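You operate a simulated robot arm through the tools that you are given. There is no shell and no other tool.

The job below is to be done with a simulated robot arm. You get a single attempt, and the scene is never put back.

JOB
Warm the brown bread roll on low, then switch the warmer off.
Fine: lid shut while it warms, until the warmer lamp lights; the roll is left inside; high is over 60 C.
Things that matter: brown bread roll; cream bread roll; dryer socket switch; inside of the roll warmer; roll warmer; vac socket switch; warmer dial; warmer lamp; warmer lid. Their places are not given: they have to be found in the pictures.

It is judged by the outcome, as a careful person would: the job done as asked, and still so three seconds after it is handed in. It fails if anything else is knocked over, pushed out of place, dropped, spilled or broken. A push-on lid holds only when it is set on centred and level and pressed home; a screw cap is set on level and turned clockwise until tight.

ROBOT AND FRAMES
A 7-joint arm with a fingered hand, fixed in place. Base frame: the origin is on the floor under the middle of its stand, x ahead of it, y to its left, z up; the work surface is at about z = 920. Units: mm, rad, N and s.
With the tool pointing down near the work surface it reaches from about 260 to 960 mm from the base axis. Its first joint turns from -2.007 to 2.007 rad. Payload 5 kg.
The TCP is the grasp point between the finger pads, 32 mm short of the fingertips. In the tool frame z runs along the fingers and y along their closing line. The gripper opens to 160 mm; its body begins 89 mm behind the TCP. The gripper is a hand of 4 fingers: y runs from the thumb to the fingers, the wrist lies at [0, 0, -267] in the tool frame.
Orientation is that of the tool frame in the base frame, as a unit quaternion [w, x, y, z]. With the fingers straight down and closing along the base's y, the tool's x points along the base's -x, its y along +y and its z along -z.

CONTROLS
- The arm moves only by the tool nudge_tool. Its argument "series" is a list of rows, each a list of 2 entries, a list of its own where there are three numbers: the shift along the tool's x, y, z in mm, then the turn, a rotation vector about the tool's x, y, z in degrees. In form: [[[dx, dy, dz], [wx, wy, wz]], ...]. A call has 1 to 20 rows; each row shifts and turns the commanded pose from where the row before left it, along the tool's axes as they then stand. A row lasts 0.2 s, in which the tool goes at most 50 mm and 0.15 rad; a call with a longer step from one row to the next is refused whole. Where a pose cannot be reached the arm comes as near as it can. A force on the tool above 90 N (or 10 N above the force at the start of the call, whichever is more), or a blocked arm, ends the call early, and 0.2 s more pass. In this call time passes only in rows, and 0.2 s behind the last. The reply holds the time, the measured pose of the TCP, the force on the tool along the base axes, the opening and the grip force, in the units named above and with some noise, with the torque about the TCP (base axes, N m) and any sound that the robot's microphone picked up.
- Cameras (640 x 400 px; columns grow to the right, rows downward): "scene" is fixed at [49.6, -653.2, 1606.1]; the picture's right is [0.48, -0.88, 0.00], its down [-0.40, -0.22, -0.89] and it looks along [0.78, 0.43, -0.46] (base axes); focal length 279 px, centre (320, 200). "wrist" rides on the gripper at [80, -4, -114] in the tool frame; the picture's right is [0.05, 1.00, 0.00], its down [-0.82, 0.04, -0.58] and it looks along [-0.58, 0.03, 0.82] (tool axes); focal length 265 px, centre (320, 200).
- grab_frame(camera): a new picture of that camera. No time passes.
- raise_lower(by): slides the trunk up (or, below 0, down) by that many mm; the arm rides with it, the base frame stays. It gives what a move gives, with no picture.
- move_fingers(finger1, finger2, finger3, thumb_bend): sets how far each is bent, from 0 (flat) to 100 (curled in); at 30 the hand is open as for a grip, at 70 the pads meet at the TCP. One left out holds its place. A second passes; each finger stops where it meets its share of the squeeze, and holds until it gets a number again. It is the only way to open and close the hand. It gives what a move gives, with no picture; readings hold the bend of each and the force on the fingers (four entries, about 0 where the hand has none), thumb and palm.
- pixel_to_xyz(camera, pixels): for up to 12 pixels [column, row] of the newest picture of that camera ("zoom" is the newest enlarged one), the place [x, y, z] in the base frame of the surface seen there, good to about 2 mm, but the place of the scene camera against the robot may be out by one fixed shift of up to 18 mm in any direction. No time passes.
- enlarge(camera, box): a new picture of the part [left, top, right, bottom] of that camera's present view, enlarged. No time passes.
- close_job(): hands the job in; it is judged then, once.

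Leave the gripper open and the arm clear of the work at the hand-in unless told otherwise.

The tools are called after "Request:" as a command line: name --argument value ..., lists and objects as JSON in quotes. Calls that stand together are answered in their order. nudge_tool: Moves the arm, as the interface text tells. Its arguments: {"type":"object","properties":{"series":{"type":"array","items":{"type":"array"}}},"required":["series"]} The other tools are called the same way: raise_lower (by) moves the trunk up or down; move_fingers (finger1, finger2, finger3, thumb_bend) moves the fingers one by one; grab_frame (camera) takes a picture; pixel_to_xyz (camera, pixels) gives the place of the surface under pixels of a picture; enlarge (camera, box) takes an enlarged picture of a part of a camera's view; close_job () hands the job in.

At the start:

```text
clock: 0.0
tcp_pos: [438.0, -315.2, 1500.1]
orientation: [0.002, 0.0, 1.0, 0.0]
ft_force: [-0.6, 0.0, 0.2]
ft_torque: [0.0, -0.02, 0.03]
grip_width: 159.8
finger_force: 0.2
shape: jaw
bend: [30.0, 30.0, 30.0, 30.0]
finger forces: [0.1, 0.0, 0.0, 0.0, 0.0, 0.1]
trunk travel left (down, up): [-900.0, 90.0]
```

scene: 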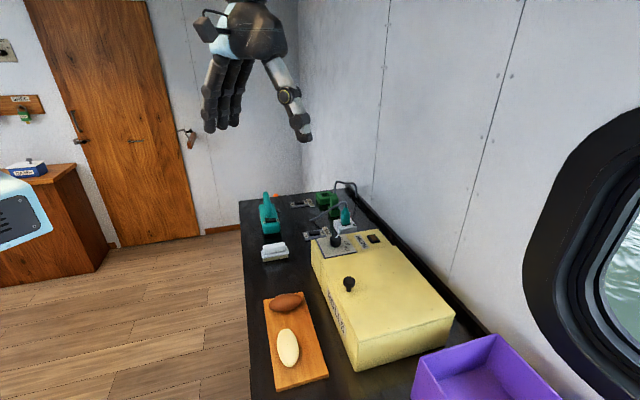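
wrist: 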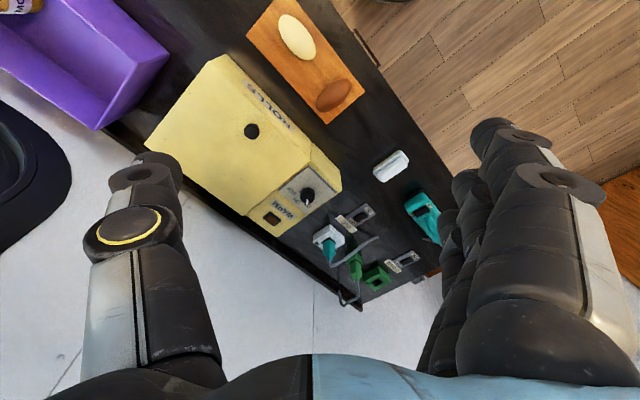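

I see a yellow warmer with a black knob on its lid and a dial on the end, a board with the brown and cream rolls, and sockets behind the warmer. I'll enlarge both views to study the details.

Request:
enlarge --camera "scene" --box '[230, 170, 470, 320]'

Request:
enlarge --camera "wrist" --box '[220, 120, 460, 310]'

Request:
enlarge --camera "scene" --box '[230, 270, 470, 400]'

```text
2.67 times, centred on (350, 245) of scene
```

zoom: 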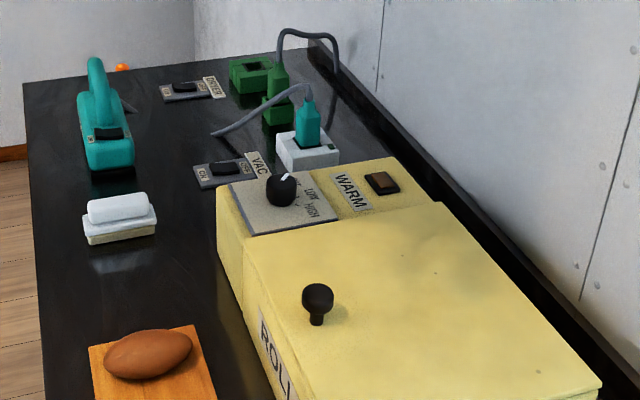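

```text
2.11 times, centred on (340, 215) of wrist
```

zoom: 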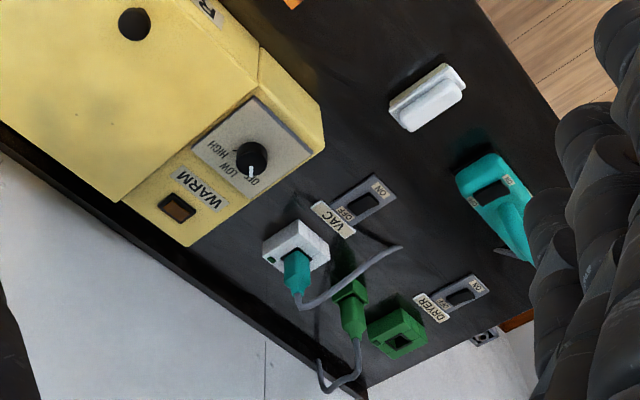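

```text
2.67 times, centred on (350, 335) of scene
```

zoom: 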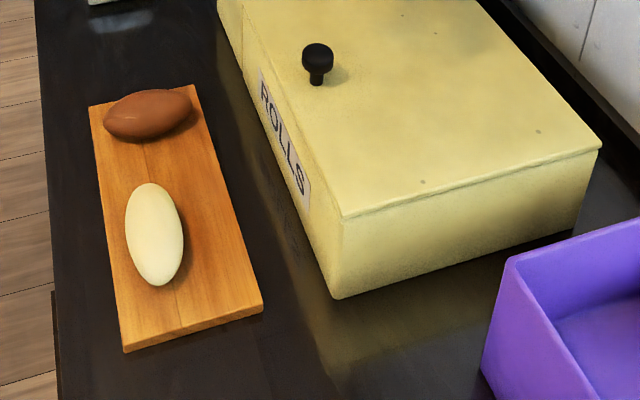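

I'll get the positions of the key features from the scene picture: rolls, board, knob, lid corners, dial, lamp and switches.

Request:
grab_frame --camera "scene"

Request:
pixel_to_xyz --camera "scene" --pixels '[[287, 300], [289, 346], [349, 282], [335, 240], [374, 239], [358, 366], [454, 315], [321, 262], [395, 249], [312, 242], [380, 230], [300, 380]]'

Request:
grab_frame --camera "wrist"

Request:
pixel_to_xyz --camera "wrist" --pixels '[[335, 95], [296, 36], [251, 131], [308, 194], [272, 218], [218, 55], [150, 140], [341, 180], [312, 147], [245, 213], [355, 217], [400, 262]]'

```text
taken
```

scene: 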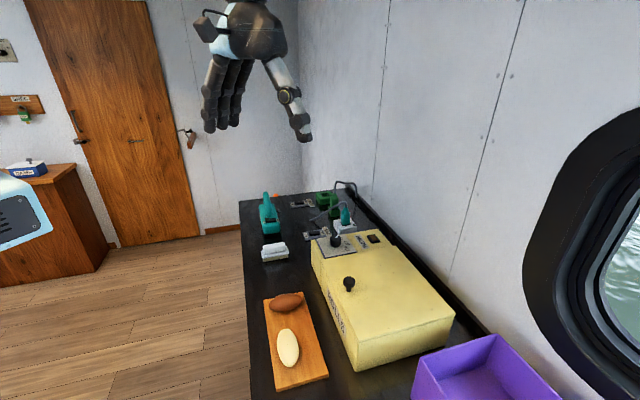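

```text
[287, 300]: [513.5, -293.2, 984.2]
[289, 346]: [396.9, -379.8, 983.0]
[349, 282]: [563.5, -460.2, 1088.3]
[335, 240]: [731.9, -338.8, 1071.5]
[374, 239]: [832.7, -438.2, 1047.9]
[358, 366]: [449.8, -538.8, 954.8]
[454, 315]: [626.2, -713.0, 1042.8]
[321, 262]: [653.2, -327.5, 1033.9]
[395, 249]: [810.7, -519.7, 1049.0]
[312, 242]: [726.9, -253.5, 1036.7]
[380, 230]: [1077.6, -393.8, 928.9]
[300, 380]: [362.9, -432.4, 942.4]
```

```text
taken
```

wrist: 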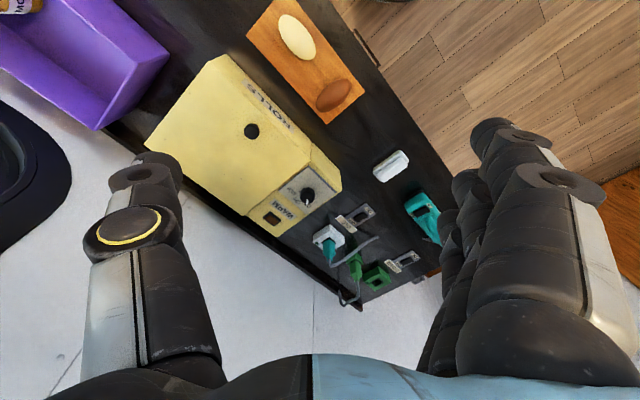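

```text
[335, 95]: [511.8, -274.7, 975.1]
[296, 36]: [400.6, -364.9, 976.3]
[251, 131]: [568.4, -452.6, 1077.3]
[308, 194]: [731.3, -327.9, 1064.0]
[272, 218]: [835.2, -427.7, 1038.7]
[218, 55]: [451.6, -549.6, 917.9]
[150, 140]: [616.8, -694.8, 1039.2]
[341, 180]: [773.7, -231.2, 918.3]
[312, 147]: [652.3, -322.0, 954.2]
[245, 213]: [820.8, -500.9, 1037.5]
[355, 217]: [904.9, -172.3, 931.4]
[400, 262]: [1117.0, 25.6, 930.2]
```

The warmer's lid has its knob near its front edge, so it looks hinged at the wall side. The table runs about 46° to the base axes. I'll move lower and turn the tool about 44° so its closing line follows the table, to get a closer look.

Request:
nudge_tool --series '[[[-13.4, -16, 40], [0, 0, 0]], [[-13.4, -16, 40], [0, 0, 0]], [[-13.4, -16, 40], [0, 0, 0]], [[-13.4, -16, 40], [0, 0, 0]], [[-13.4, -16, 40], [0, 0, 0]], [[0, 0, 0], [0, 0, 7.333]], [[0, 0, 0], [0, 0, 7.333]], [[0, 0, 0], [0, 0, 7.333]], [[0, 0, 0], [0, 0, 7.333]], [[0, 0, 0], [0, 0, 7.333]], [[0, 0, 0], [0, 0, 7.333]]]'

Request:
grab_frame --camera "wrist"

Request:
grab_frame --camera "scene"

```text
clock: 2.4
tcp_pos: [505.8, -393.6, 1302.0]
orientation: [0.0, 0.375, 0.927, 0.002]
ft_force: [0.0, 0.1, 0.2]
ft_torque: [0.0, -0.01, -0.01]
grip_width: 159.5
finger_force: 0.1
shape: jaw
bend: [30.0, 30.0, 30.0, 30.0]
finger forces: [0.0, 0.0, 0.1, 0.0, 0.0, 0.0]
trunk travel left (down, up): [-900.0, 90.0]
```

```text
taken
```

wrist: 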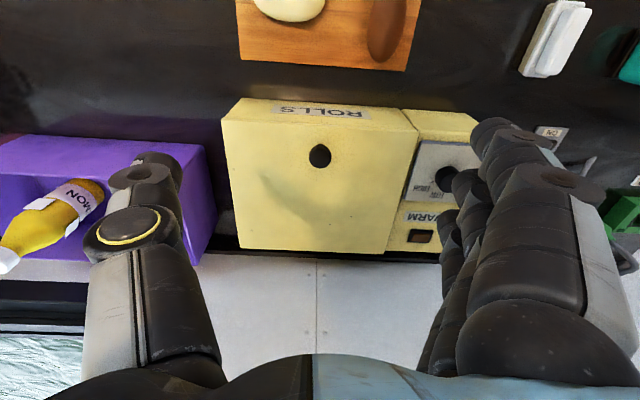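

```text
taken
```

scene: 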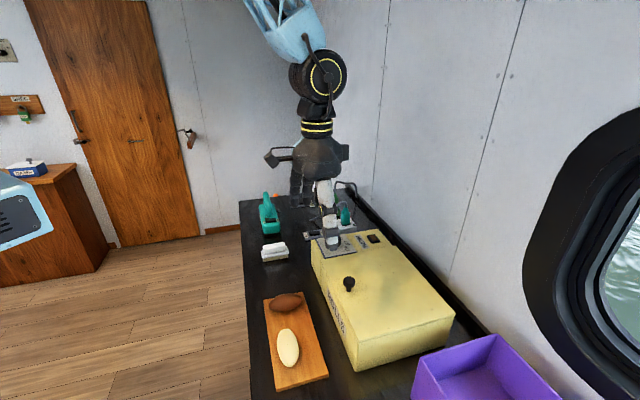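

The lid fills the middle of the wrist view, with its knob at (320,156). I'll measure the lid corners, knob, dial area and wall from this view.

Request:
pixel_to_xyz --camera "wrist" --pixels '[[224, 120], [415, 133], [238, 248], [386, 252], [320, 152], [320, 166], [310, 156], [331, 156], [300, 300], [250, 103], [400, 113], [440, 155]]'

Request:
enlarge --camera "wrist" --box '[210, 90, 490, 270]'

```text
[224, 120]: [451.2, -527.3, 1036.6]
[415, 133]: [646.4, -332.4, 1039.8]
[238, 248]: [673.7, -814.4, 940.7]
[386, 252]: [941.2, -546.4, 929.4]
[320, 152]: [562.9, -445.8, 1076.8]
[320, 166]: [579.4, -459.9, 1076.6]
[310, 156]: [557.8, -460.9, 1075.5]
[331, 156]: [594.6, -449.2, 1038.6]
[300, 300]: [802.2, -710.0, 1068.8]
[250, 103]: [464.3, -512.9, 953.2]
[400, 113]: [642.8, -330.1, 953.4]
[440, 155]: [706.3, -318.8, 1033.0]
```

```text
2.22 times, centred on (350, 180) of wrist
```

zoom: 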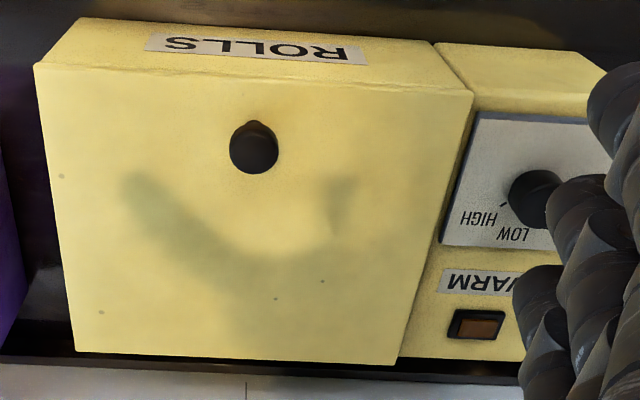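

The lid's edges run exactly at 45°, so its long direction is (0.71, 0.71). The knob sits about 31 mm behind the front edge. The fingers hide the dial and sockets, so I'll move along the table by 180 mm and trim the yaw by 0.9°.

Request:
nudge_tool --series '[[[0, 45, 0], [0, 0, 0.94]], [[0, 45, 0], [0, 0, 0]], [[0, 45, 0], [0, 0, 0]], [[0, 45, 0], [0, 0, 0]]]'

Request:
grab_frame --camera "wrist"

Request:
enlarge --camera "wrist" --box '[240, 90, 440, 260]'

```text
clock: 3.4
tcp_pos: [631.6, -265.7, 1301.7]
orientation: [0.001, 0.381, 0.924, 0.001]
ft_force: [-0.5, -0.4, 0.8]
ft_torque: [0.02, 0.02, 0.01]
grip_width: 160.1
finger_force: 0.1
shape: jaw
bend: [30.0, 30.0, 30.0, 30.0]
finger forces: [0.1, 0.0, 0.1, 0.0, 0.0, 0.0]
trunk travel left (down, up): [-900.0, 90.0]
```

```text
taken
```

wrist: 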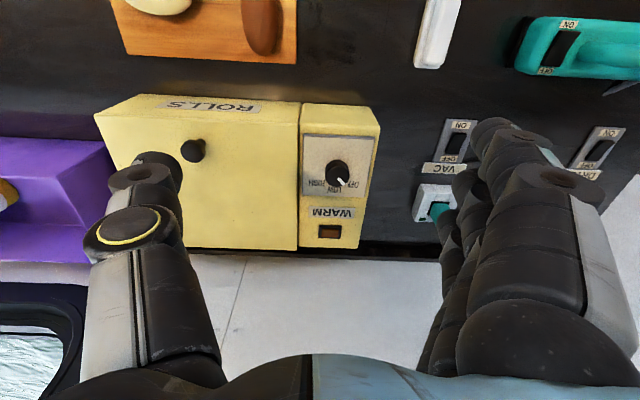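

```text
2.35 times, centred on (340, 175) of wrist
```

zoom: 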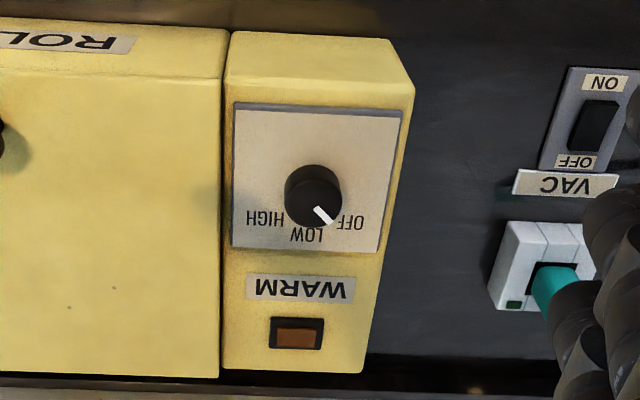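

The dial's pointer is at OFF, with LOW about 55° clockwise and HIGH beyond it. The lamp is dark. I'll look further along at the sockets and switches.

Request:
nudge_tool --series '[[[0, 50, 0], [0, 0, 0]], [[0, 50, 0], [0, 0, 0]], [[0, 50, 0], [0, 0, 0]], [[0, 50, 0], [0, 0, 0]]]'

Request:
grab_frame --camera "wrist"

Request:
enlarge --camera "wrist" --box '[230, 90, 470, 260]'

Request:
enlarge --camera "scene" --box '[250, 175, 400, 275]'

```text
clock: 4.4
tcp_pos: [775.5, -123.7, 1300.9]
orientation: [0.0, 0.382, 0.924, 0.001]
ft_force: [0.2, -0.5, -0.9]
ft_torque: [0.0, 0.01, 0.06]
grip_width: 160.0
finger_force: 0.2
shape: jaw
bend: [30.0, 30.0, 30.0, 30.0]
finger forces: [0.0, 0.0, 0.0, 0.0, 0.0, 0.0]
trunk travel left (down, up): [-900.0, 90.0]
```

```text
taken
```

wrist: 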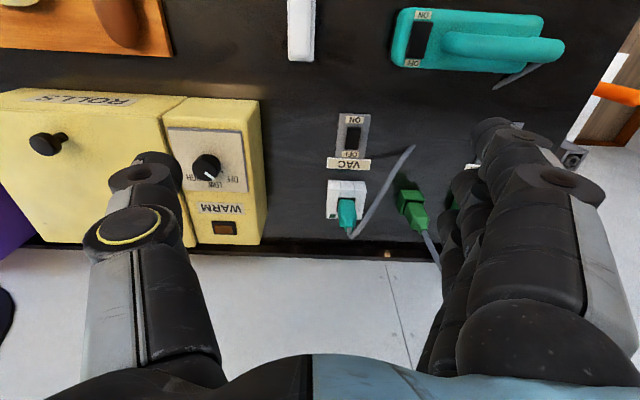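

```text
2.35 times, centred on (350, 175) of wrist
```

zoom: 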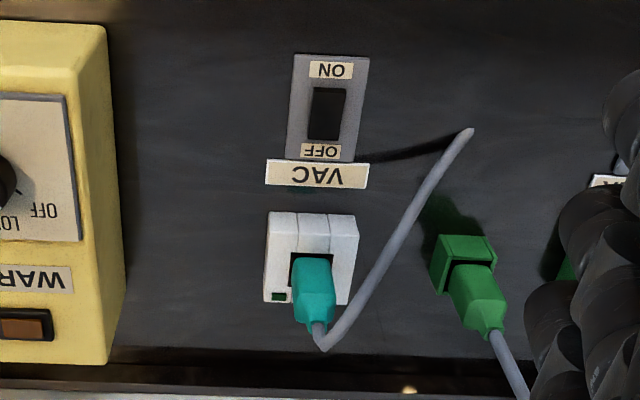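

```text
4.00 times, centred on (325, 225) of scene
```

zoom: 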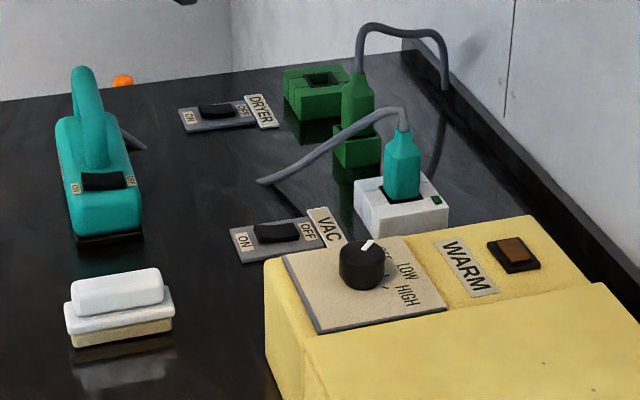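

The sockets belong to other appliances (vac and dryer), so I'll leave them alone. I'm going back over the lid knob, at about (571, -452, 1077), and down to a TCP height of 1150 for a close look.

Request:
nudge_tool --series '[[[-10, -47, 0], [0, 0, 0]], [[-11, -47, 0], [0, 0, 0]], [[-11, -47, 0], [0, 0, 0]], [[-11, -47, 0], [0, 0, 0]], [[-11, -47, 0], [0, 0, 0]], [[-11, -47, 0], [0, 0, 0]], [[-11, -47, 0], [0, 0, 0]], [[-11, -48, 0], [0, 0, 0]], [[0, 0, 50], [0, 0, 0]], [[0, 0, 50], [0, 0, 0]], [[0, 0, 50], [0, 0, 0]]]'

Request:
grab_frame --camera "wrist"

Request:
grab_frame --camera "scene"

```text
clock: 6.8
tcp_pos: [569.4, -457.7, 1151.1]
orientation: [0.0, 0.382, 0.924, 0.001]
ft_force: [-0.3, 0.0, 0.1]
ft_torque: [0.02, 0.02, -0.01]
grip_width: 159.7
finger_force: 0.0
shape: jaw
bend: [30.0, 30.0, 30.0, 30.0]
finger forces: [0.0, 0.0, 0.1, 0.0, 0.1, 0.1]
trunk travel left (down, up): [-900.0, 90.0]
```

```text
taken
```

wrist: 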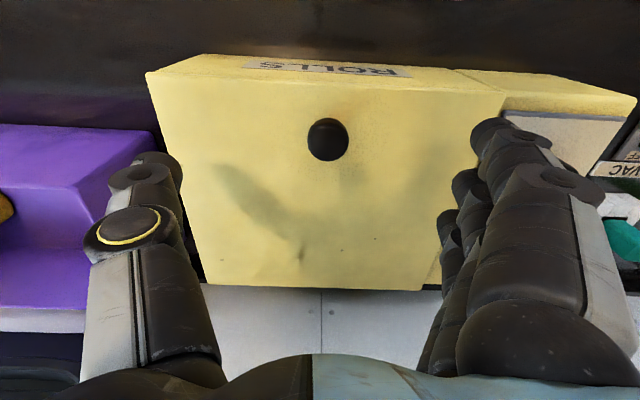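

```text
taken
```

scene: 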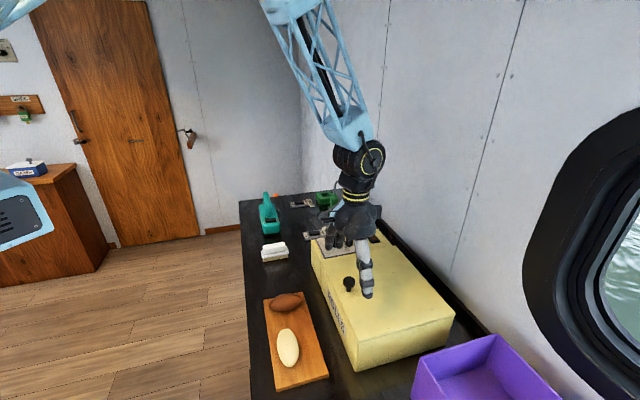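

Request:
pixel_to_xyz --camera "wrist" --pixels '[[328, 139], [328, 120], [309, 138], [347, 138], [328, 156], [150, 78], [500, 95], [206, 280], [418, 287], [330, 80], [320, 350], [440, 225]]'

Request:
enlarge --camera "wrist" --box '[230, 80, 430, 200]'

Request:
enlarge --camera "scene" --box '[300, 220, 470, 380]'

```text
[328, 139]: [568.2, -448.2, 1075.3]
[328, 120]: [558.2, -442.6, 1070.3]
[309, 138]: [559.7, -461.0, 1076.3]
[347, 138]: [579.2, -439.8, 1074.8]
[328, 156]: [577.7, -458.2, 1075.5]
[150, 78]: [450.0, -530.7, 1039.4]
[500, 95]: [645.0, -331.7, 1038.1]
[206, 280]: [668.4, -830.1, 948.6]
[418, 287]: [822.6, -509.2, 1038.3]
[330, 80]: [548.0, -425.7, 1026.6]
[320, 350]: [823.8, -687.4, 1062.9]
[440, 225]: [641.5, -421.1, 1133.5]
```

```text
3.20 times, centred on (330, 140) of wrist
```

zoom: 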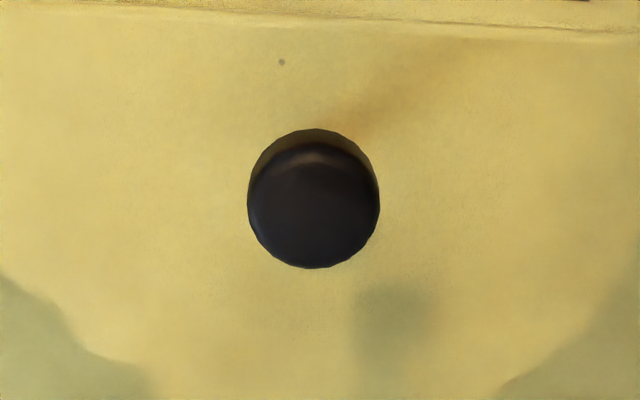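

```text
2.50 times, centred on (385, 300) of scene
```

zoom: 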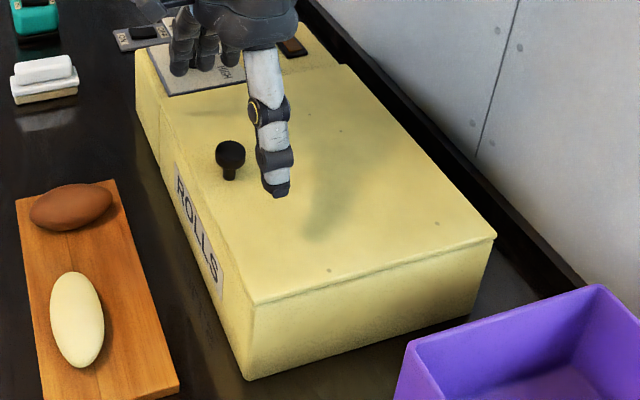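

The knob centre is about (568.5, -450), its top is at 1076 and it's about 29 mm across; the lid surface is at 1038.5. I want to pinch it with only the thumb and middle finger so it can pivot in the pads as the lid swings. I'll flatten fingers 1 and 3 and check that finger 2 is the middle one.

Request:
move_fingers --finger1 0 --finger3 0

Request:
grab_frame --camera "wrist"

Request:
enlarge --camera "scene" --box '[280, 130, 470, 330]'

```text
clock: 7.8
tcp_pos: [568.5, -455.5, 1150.7]
orientation: [0.001, 0.382, 0.924, 0.001]
ft_force: [0.8, -0.4, 0.8]
ft_torque: [0.0, 0.05, 0.01]
grip_width: 206.5
finger_force: 0.1
shape: fingers
bend: [0.0, 30.0, 0.0, 30.0]
finger forces: [0.1, 0.0, 0.0, 0.0, 0.0, 0.0]
trunk travel left (down, up): [-900.0, 90.0]
```

```text
taken
```

wrist: 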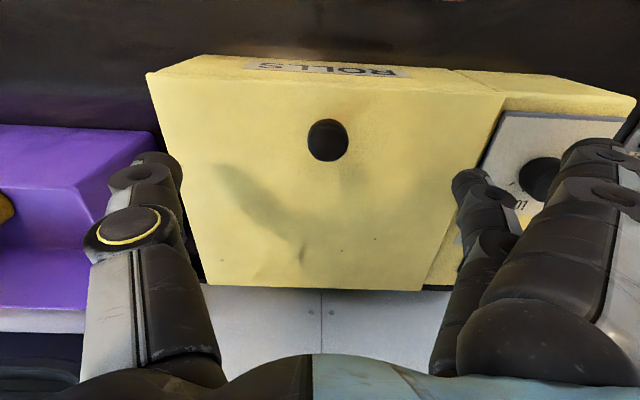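

```text
2.00 times, centred on (375, 230) of scene
```

zoom: 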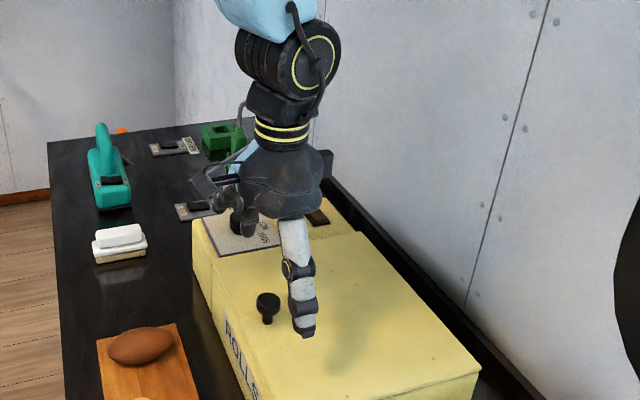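

Finger 2 is the middle one and the outer two have swung away. I'll check where the flat fingertips and the finger 2 and thumb tips are, so nothing touches the dial on the way down.

Request:
pixel_to_xyz --camera "wrist" --pixels '[[595, 150], [565, 160], [600, 200], [470, 180], [500, 205], [160, 165], [135, 215], [540, 178], [490, 250], [328, 139]]'

```text
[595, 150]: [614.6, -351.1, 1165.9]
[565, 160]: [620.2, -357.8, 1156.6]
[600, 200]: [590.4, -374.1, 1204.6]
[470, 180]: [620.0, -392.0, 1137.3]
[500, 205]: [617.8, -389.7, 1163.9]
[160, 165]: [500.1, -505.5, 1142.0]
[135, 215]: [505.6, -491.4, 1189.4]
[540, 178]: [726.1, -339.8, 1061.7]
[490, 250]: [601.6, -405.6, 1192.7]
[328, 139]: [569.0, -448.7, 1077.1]
```

The flat fingertips clear the dial by about 100 mm. I'll centre on the knob and come down to a TCP height of about 1085.

Request:
nudge_tool --series '[[[3.9, 3.9, 0], [0, 0, 0]], [[0, 0, 35], [0, 0, 0]], [[0, 0, 30], [0, 0, 0]]]'

Request:
grab_frame --camera "wrist"

```text
clock: 8.6
tcp_pos: [567.7, -448.1, 1085.6]
orientation: [0.0, 0.382, 0.924, 0.001]
ft_force: [0.9, 0.0, 0.8]
ft_torque: [0.0, 0.01, 0.01]
grip_width: 206.8
finger_force: 0.0
shape: fingers
bend: [0.0, 30.0, 0.0, 30.0]
finger forces: [0.1, 0.0, 0.0, 0.0, 0.1, 0.1]
trunk travel left (down, up): [-900.0, 90.0]
```

```text
taken
```

wrist: 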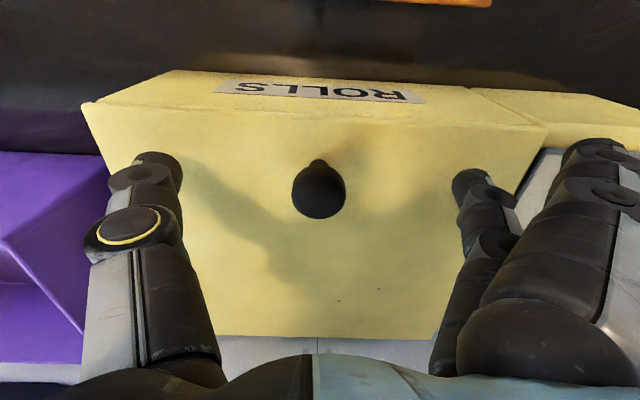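

The knob sits right under the grasp point. I'll lower gently another 13 mm to about 1072.

Request:
nudge_tool --series '[[[0, 0, 5], [0, 0, 0]], [[0, 0, 4], [0, 0, 0]], [[0, 0, 4], [0, 0, 0]]]'

Request:
enlarge --camera "scene" --box '[300, 200, 420, 330]'

```text
clock: 9.4
tcp_pos: [569.0, -447.7, 1074.4]
orientation: [0.0, 0.382, 0.924, 0.001]
ft_force: [-0.6, -0.2, 0.1]
ft_torque: [0.0, 0.0, -0.05]
grip_width: 207.0
finger_force: 0.1
shape: fingers
bend: [0.0, 30.0, 0.0, 30.0]
finger forces: [0.0, 0.1, 0.0, 0.0, 0.0, 0.0]
trunk travel left (down, up): [-900.0, 90.0]
```

```text
3.08 times, centred on (360, 265) of scene
```

zoom: 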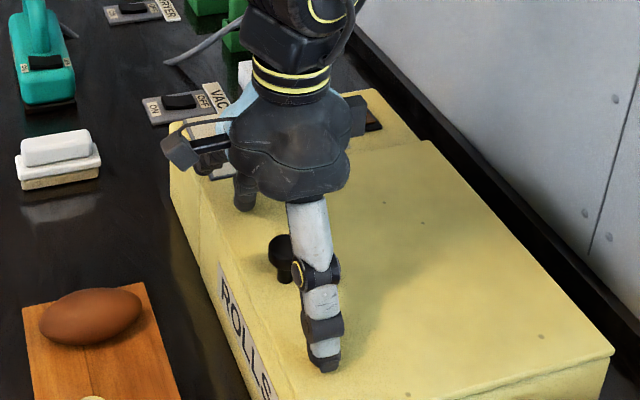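

No contact yet. I'll close the thumb and finger 2 on the knob.

Request:
move_fingers --finger2 70 --thumb_bend 70

Request:
grab_frame --camera "wrist"

Request:
enlarge --camera "scene" --box '[300, 200, 420, 330]'

```text
clock: 10.4
tcp_pos: [572.5, -450.1, 1074.7]
orientation: [0.003, 0.382, 0.924, -0.001]
ft_force: [-0.5, -16.1, 52.5]
ft_torque: [-0.64, 0.04, 0.18]
grip_width: 142.8
finger_force: 30.8
shape: fingers
bend: [0.0, 69.0, 0.0, 68.0]
finger forces: [0.0, 19.9, 0.1, 0.0, 41.4, 0.1]
trunk travel left (down, up): [-900.0, 90.0]
```

```text
taken
```

wrist: 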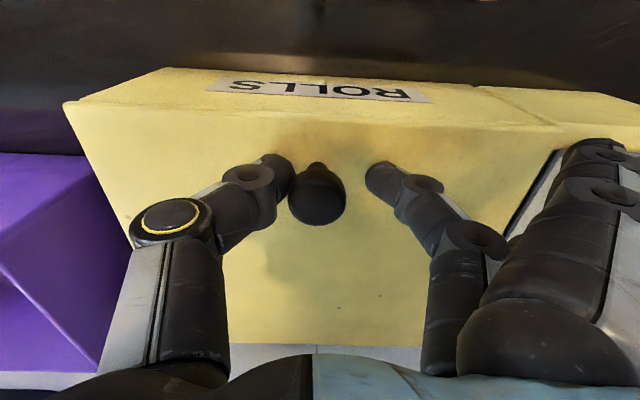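

```text
3.08 times, centred on (360, 265) of scene
```

zoom: 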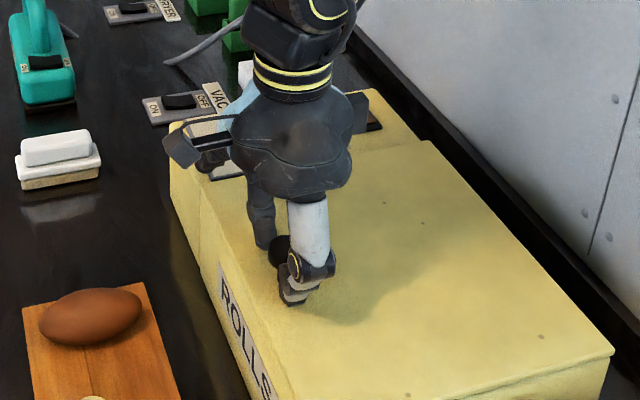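

The tips pressed on the lid (52 N upward) before they reached the knob. I'll raise 6 mm and re-close.

Request:
nudge_tool --series '[[[0, 0, -3], [0, 0, 0]], [[0, 0, -3], [0, 0, 0]]]'

Request:
grab_frame --camera "wrist"

```text
clock: 11.0
tcp_pos: [569.3, -446.4, 1075.2]
orientation: [-0.002, 0.382, 0.924, 0.002]
ft_force: [1.6, -13.4, 9.8]
ft_torque: [-0.6, 0.08, 0.19]
grip_width: 142.2
finger_force: 13.6
shape: fingers
bend: [0.0, 66.0, 0.0, 68.0]
finger forces: [0.0, 4.6, 0.0, 0.1, 22.5, 0.0]
trunk travel left (down, up): [-900.0, 90.0]
```

```text
taken
```

wrist: 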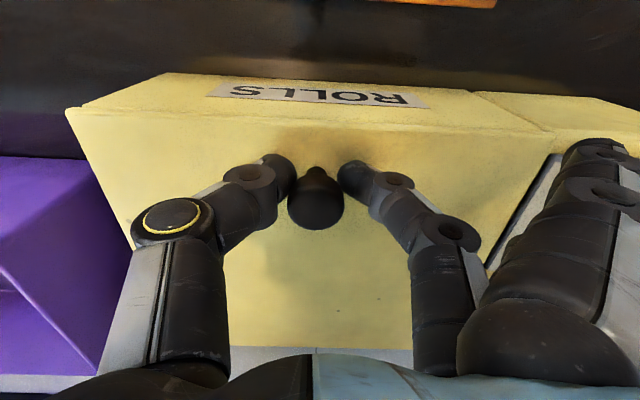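

Finger 2 moved in next to the knob. I'll squeeze again.

Request:
move_fingers --finger2 76 --thumb_bend 76

Request:
grab_frame --camera "wrist"

Request:
enlarge --camera "scene" --box '[300, 200, 420, 330]'

```text
clock: 12.0
tcp_pos: [569.2, -448.1, 1078.9]
orientation: [-0.001, 0.383, 0.924, 0.001]
ft_force: [-13.8, -2.8, -3.4]
ft_torque: [-0.04, 0.28, -0.03]
grip_width: 141.0
finger_force: 17.6
shape: fingers
bend: [0.0, 66.0, 0.0, 68.0]
finger forces: [0.1, 10.7, 0.0, 0.1, 23.5, 0.1]
trunk travel left (down, up): [-900.0, 90.0]
```

```text
taken
```

wrist: 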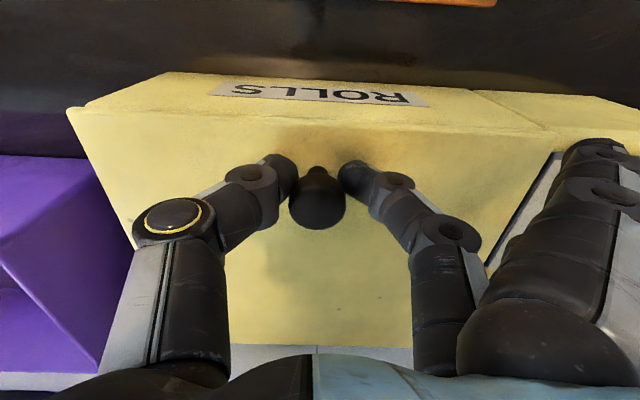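

```text
3.08 times, centred on (360, 265) of scene
```

zoom: 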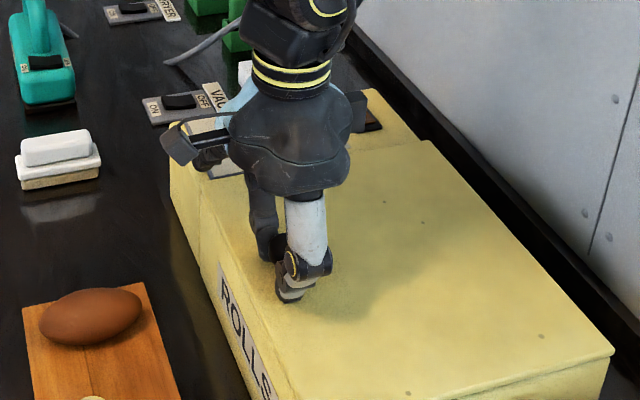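

Both pads now hold the knob (11 N and 24 N). I'll lift along a short arc of about 10° around a hinge at the wall side and watch the force.

Request:
nudge_tool --series '[[[-1.6, 0, -9.4], [0, 0, 0]], [[-2.1, 0, -9.4], [0, 0, 0]], [[-2.5, 0, -9.2], [0, 0, 0]], [[-2.8, 0, -9.2], [0, 0, 0]]]'

Request:
grab_frame --camera "wrist"

Request:
enlarge --camera "scene" --box '[270, 180, 470, 380]'

```text
clock: 13.0
tcp_pos: [574.3, -452.4, 1115.2]
orientation: [-0.002, 0.383, 0.924, 0.001]
ft_force: [-34.8, 11.9, 3.8]
ft_torque: [0.36, 1.23, -0.3]
grip_width: 141.0
finger_force: 29.7
shape: fingers
bend: [0.0, 66.0, 0.0, 68.0]
finger forces: [0.0, 13.4, 0.0, 0.0, 46.1, 0.0]
trunk travel left (down, up): [-900.0, 90.0]
```

```text
taken
```

wrist: 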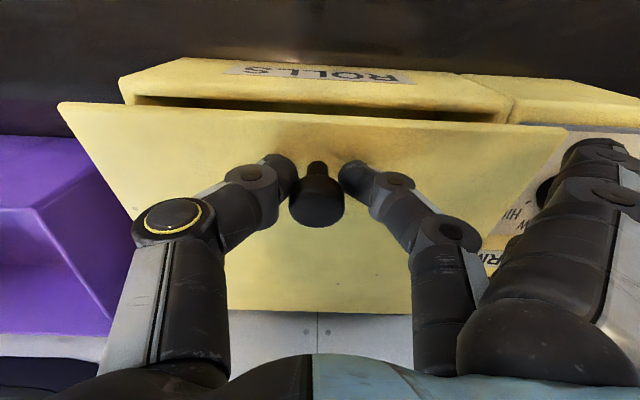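

```text
2.00 times, centred on (370, 280) of scene
```

zoom: 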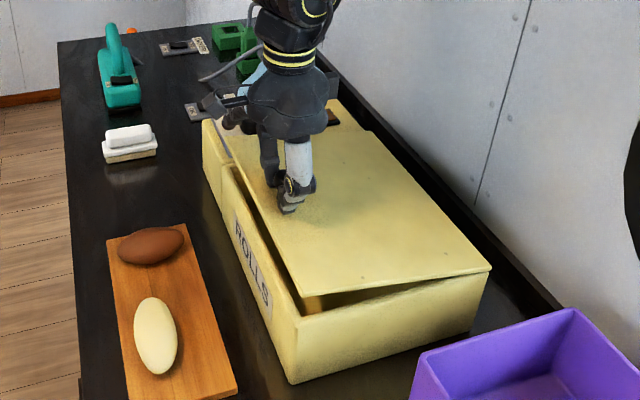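

The lid lifts and is hinged at the wall side. The lid pushes the tool about 33 N toward the front, so I've gone slightly too far back. I'll relax by shifting forward 4 mm and sideways 1 mm.

Request:
nudge_tool --series '[[[4, -1.5, 0], [0, 0, 0]]]'

```text
clock: 13.4
tcp_pos: [574.7, -452.1, 1116.1]
orientation: [0.002, 0.382, 0.924, 0.0]
ft_force: [-19.4, 1.0, 1.6]
ft_torque: [-0.04, 0.73, 0.01]
grip_width: 140.7
finger_force: 26.6
shape: fingers
bend: [0.0, 66.0, 0.0, 68.0]
finger forces: [0.0, 12.7, 0.1, 0.0, 41.2, 0.1]
trunk travel left (down, up): [-900.0, 90.0]
```

The force is down. The measured motion suggests the effective pivot is about 21 mm below the contact point, so I'll use that and continue from 10° to 30°.

Request:
nudge_tool --series '[[[-5.5, 0, -18], [0, 0, 0]], [[-7.2, 0, -17.4], [0, 0, 0]], [[-8.9, 0, -16.8], [0, 0, 0]], [[-10.4, 0, -16], [0, 0, 0]]]'

Request:
grab_frame --camera "wrist"

Request:
enlarge --camera "scene" --box '[270, 180, 470, 380]'

```text
clock: 14.4
tcp_pos: [595.2, -473.1, 1185.1]
orientation: [0.0, 0.382, 0.924, 0.001]
ft_force: [-19.4, 1.1, 7.0]
ft_torque: [0.01, 0.84, -0.04]
grip_width: 140.8
finger_force: 23.2
shape: fingers
bend: [0.0, 65.0, 0.0, 68.0]
finger forces: [0.0, 11.4, 0.1, 0.0, 35.8, 0.0]
trunk travel left (down, up): [-900.0, 90.0]
```

```text
taken
```

wrist: 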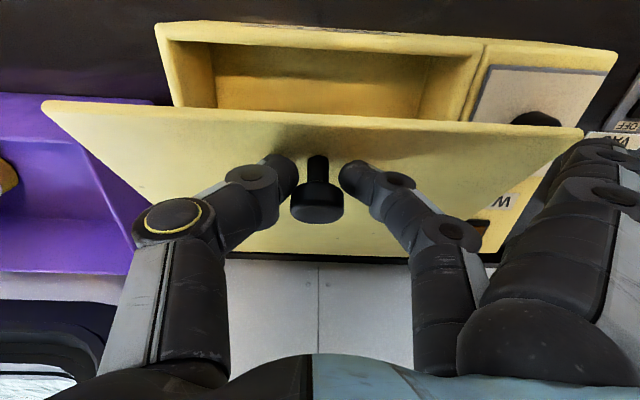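

```text
2.00 times, centred on (370, 280) of scene
```

zoom: 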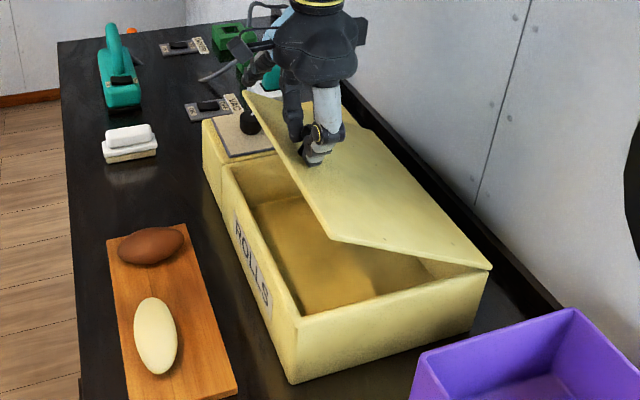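

The lid follows smoothly and I can see inside the warmer. The lid's weight is barely felt and the remaining force is mostly radial. I'll relax that a little and continue to about 50°.

Request:
nudge_tool --series '[[[-8.6, 0, -16], [0, 0, 0]], [[-11.6, 0, -14.4], [0, 0, 0]], [[-13.4, 0, -12.9], [0, 0, 0]], [[-15, 0, -11.5], [0, 0, 0]]]'

Request:
grab_frame --camera "wrist"

Request:
enlarge --camera "scene" --box '[270, 180, 470, 380]'

```text
clock: 15.4
tcp_pos: [630.6, -508.2, 1238.2]
orientation: [0.0, 0.381, 0.924, 0.0]
ft_force: [-15.7, -1.3, 9.4]
ft_torque: [0.09, 0.51, -0.02]
grip_width: 140.2
finger_force: 19.1
shape: fingers
bend: [0.0, 66.0, 0.0, 68.0]
finger forces: [0.0, 12.9, 0.0, 0.0, 25.7, 0.0]
trunk travel left (down, up): [-900.0, 90.0]
```

```text
taken
```

wrist: 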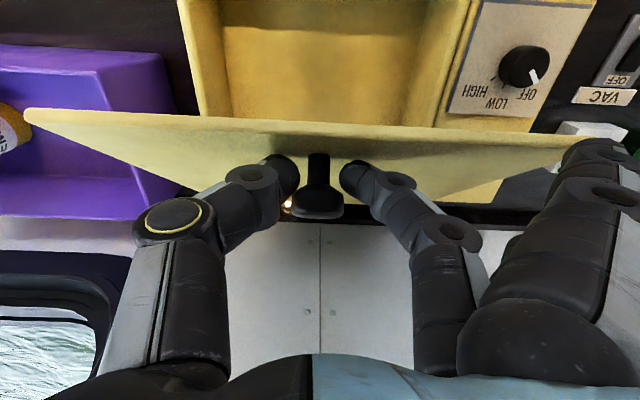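

```text
2.00 times, centred on (370, 280) of scene
```

zoom: 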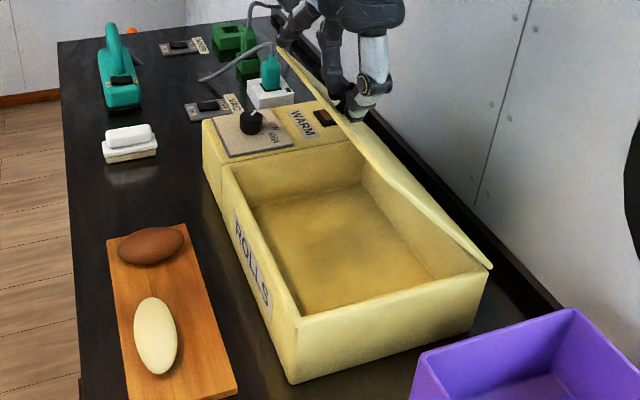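

The lid is at about 50° with the forces still low. I'll continue to about 65° and watch the outer fingers' contact readings.

Request:
nudge_tool --series '[[[-15.4, 0, -11], [0, 0, 0]], [[-16.4, 0, -9.4], [0, 0, 0]], [[-17.1, 0, -8], [0, 0, 0]]]'

Request:
grab_frame --camera "wrist"

Request:
enlarge --camera "scene" --box '[270, 150, 470, 350]'

```text
clock: 16.2
tcp_pos: [665.5, -544.8, 1268.4]
orientation: [0.001, 0.382, 0.924, 0.001]
ft_force: [-22.2, -1.3, 26.6]
ft_torque: [0.86, 0.18, -0.02]
grip_width: 143.0
finger_force: 25.9
shape: fingers
bend: [0.0, 67.0, 0.0, 68.0]
finger forces: [5.7, 15.6, 0.0, 0.0, 30.4, 0.0]
trunk travel left (down, up): [-900.0, 90.0]
```

```text
taken
```

wrist: 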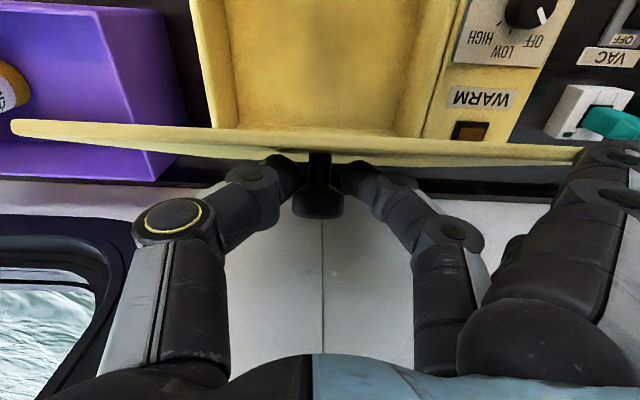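

```text
2.00 times, centred on (370, 250) of scene
```

zoom: 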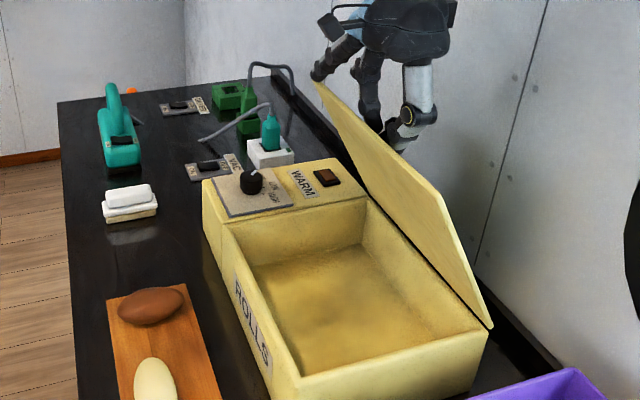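

Finger 1, on the front side, has touched the lid (5.7 N). I'll yaw the tool 16° clockwise around the knob so the flat fingers swing toward the wall, away from the lid.

Request:
nudge_tool --series '[[[0, 0, 0], [0, 0, 8]], [[0, 0, 0], [0, 0, 8]]]'

Request:
grab_frame --camera "wrist"

```text
clock: 16.8
tcp_pos: [665.0, -543.0, 1267.4]
orientation: [0.0, 0.508, 0.861, 0.001]
ft_force: [-10.9, -9.0, 8.1]
ft_torque: [-0.64, 0.34, 0.88]
grip_width: 141.2
finger_force: 32.8
shape: fingers
bend: [0.0, 65.0, 0.0, 68.0]
finger forces: [0.0, 12.9, 0.0, 0.0, 52.5, 0.1]
trunk travel left (down, up): [-900.0, 90.0]
```

```text
taken
```

wrist: 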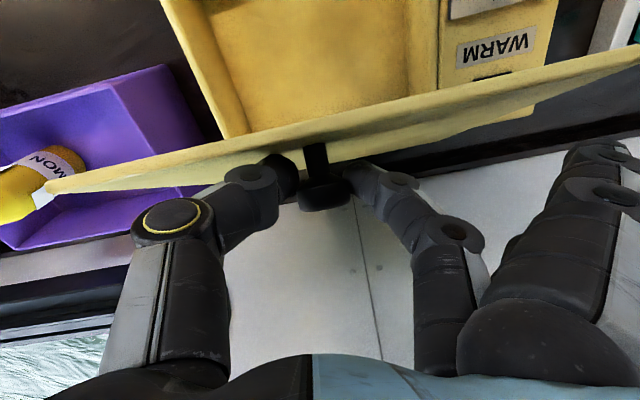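

Finger 1 is clear of the lid again. I'll continue along the arc to about 78° with the motion adjusted for the yaw.

Request:
nudge_tool --series '[[[-17.3, 5.0, -5], [0, 0, 0]], [[-17.6, 5.05, -4], [0, 0, 0]], [[-18.1, 5.2, -2.5], [0, 0, 0]]]'

Request:
grab_frame --camera "wrist"

Request:
enlarge --camera "scene" --box '[270, 130, 470, 330]'

```text
clock: 17.6
tcp_pos: [704.1, -584.9, 1282.2]
orientation: [0.001, 0.508, 0.861, 0.0]
ft_force: [-19.2, -8.2, 29.9]
ft_torque: [-0.2, 1.04, 0.15]
grip_width: 139.9
finger_force: 27.4
shape: fingers
bend: [0.0, 64.0, 0.0, 70.0]
finger forces: [0.0, 13.2, 0.0, 0.0, 41.6, 0.0]
trunk travel left (down, up): [-900.0, 90.0]
```

```text
taken
```

wrist: 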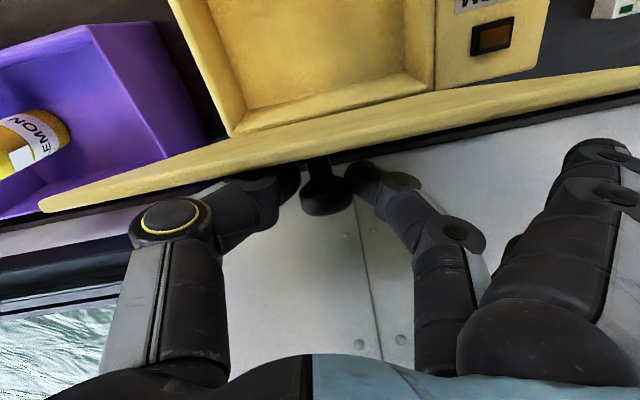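

```text
2.00 times, centred on (370, 230) of scene
```

zoom: 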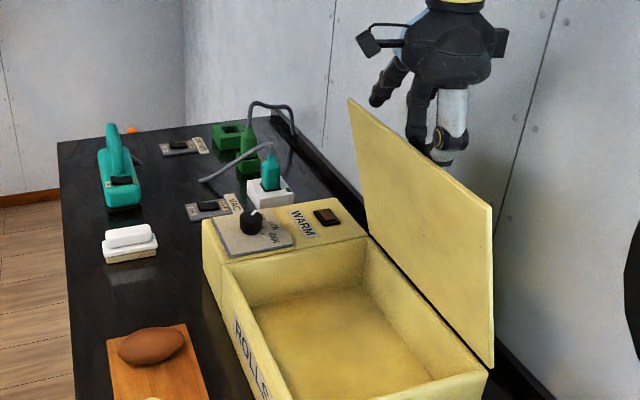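

The lid is near 80° with a slight upward push, so I'm a few mm too high. I'll continue two more steps while dropping slightly.

Request:
nudge_tool --series '[[[-17.6, 5.05, 3], [0, 0, 0]], [[-17.6, 5.05, 2], [0, 0, 0]]]'

Request:
grab_frame --camera "wrist"

Request:
enlarge --camera "scene" --box '[270, 130, 470, 330]'

```text
clock: 18.2
tcp_pos: [727.6, -604.4, 1266.6]
orientation: [-0.003, 0.506, 0.862, 0.003]
ft_force: [-12.2, -13.6, 0.4]
ft_torque: [-0.28, 0.29, 0.23]
grip_width: 138.4
finger_force: 12.2
shape: fingers
bend: [0.0, 69.0, 0.0, 69.0]
finger forces: [0.0, 4.6, 0.0, 0.0, 20.1, 0.0]
trunk travel left (down, up): [-900.0, 90.0]
```

```text
taken
```

wrist: 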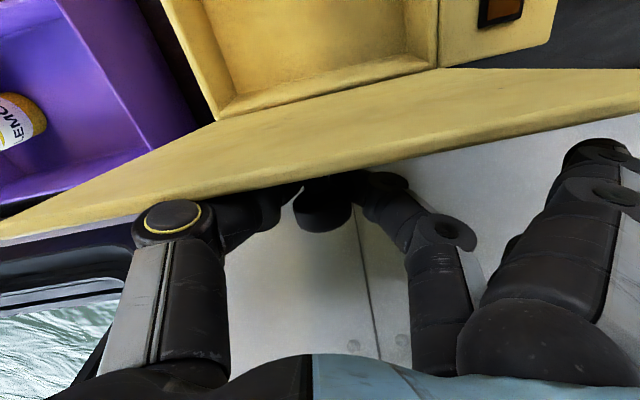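

```text
2.00 times, centred on (370, 230) of scene
```

zoom: 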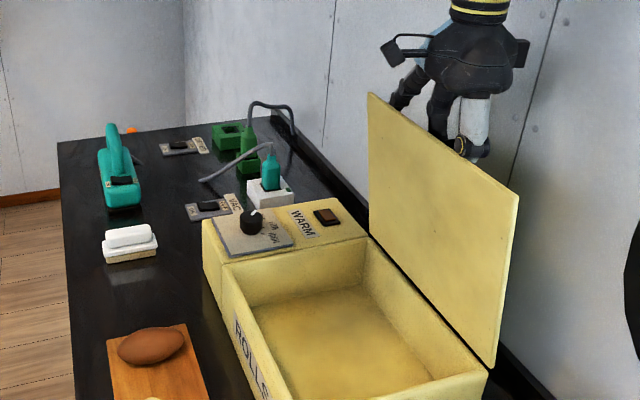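

The lid is at about 85°. I'll continue about 10° more to get past vertical, and check how the arm tracks at this reach.

Request:
nudge_tool --series '[[[-17.6, 5.05, 0], [0, 0, 0]], [[-17.6, 5.05, 1], [0, 0, 0]]]'

Request:
grab_frame --camera "wrist"

Request:
enlarge --camera "scene" --box '[270, 130, 470, 330]'

```text
clock: 18.8
tcp_pos: [753.1, -631.8, 1268.8]
orientation: [-0.002, 0.506, 0.863, 0.002]
ft_force: [-12.8, -0.9, -26.8]
ft_torque: [0.59, 0.61, 0.93]
grip_width: 138.2
finger_force: 23.9
shape: fingers
bend: [0.0, 66.0, 0.0, 68.0]
finger forces: [0.0, 15.0, 0.1, 0.1, 32.6, 0.0]
trunk travel left (down, up): [-900.0, 90.0]
```

```text
taken
```

wrist: 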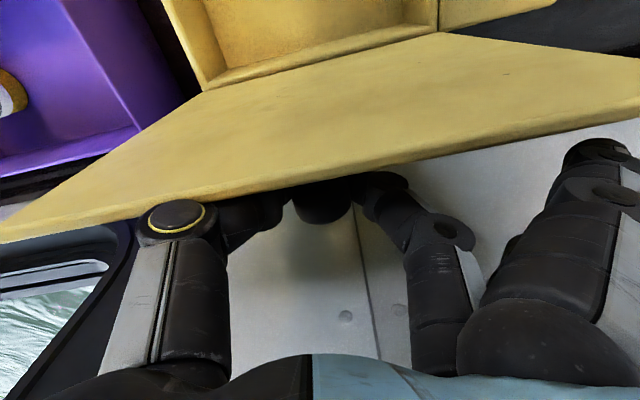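

```text
2.00 times, centred on (370, 230) of scene
```

zoom: 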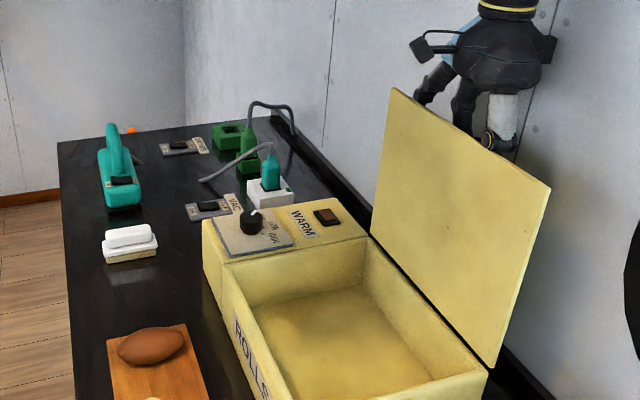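

The lid is now about 5° past vertical. The force says I'm a bit high, so I'll drop 4 mm and push a little further to feel for a hinge stop.

Request:
nudge_tool --series '[[[0, 0, 4], [0, 0, 0]], [[-8.6, 2.5, 1], [0, 0, 0]]]'

Request:
grab_frame --camera "wrist"

Request:
enlarge --camera "scene" --box '[270, 130, 470, 330]'

```text
clock: 19.4
tcp_pos: [760.3, -641.0, 1266.4]
orientation: [0.001, 0.507, 0.862, 0.002]
ft_force: [-11.1, 1.4, -19.5]
ft_torque: [0.45, 1.2, 0.96]
grip_width: 138.3
finger_force: 26.7
shape: fingers
bend: [0.0, 65.0, 0.0, 68.0]
finger forces: [0.0, 16.2, 0.0, 0.1, 37.2, 0.1]
trunk travel left (down, up): [-900.0, 90.0]
```

```text
taken
```

wrist: 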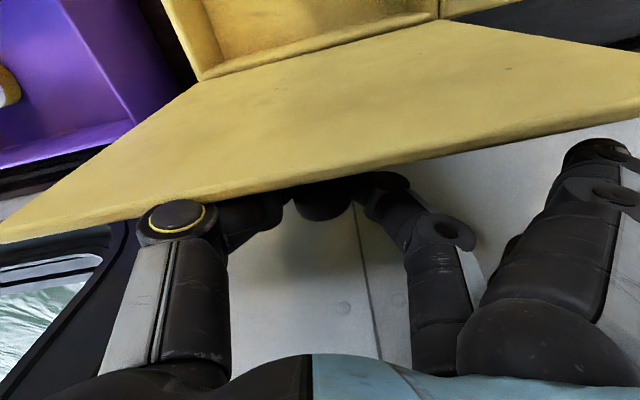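

```text
2.00 times, centred on (370, 230) of scene
```

zoom: 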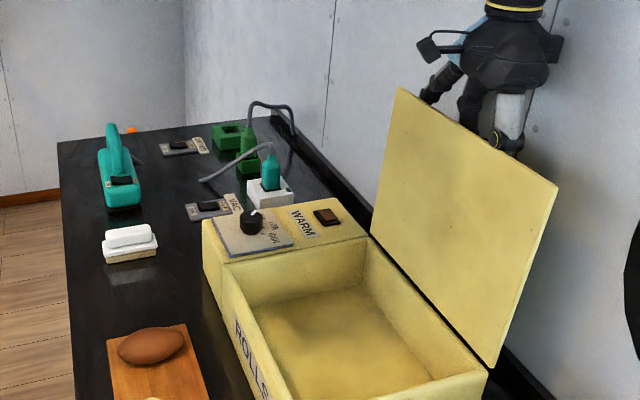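

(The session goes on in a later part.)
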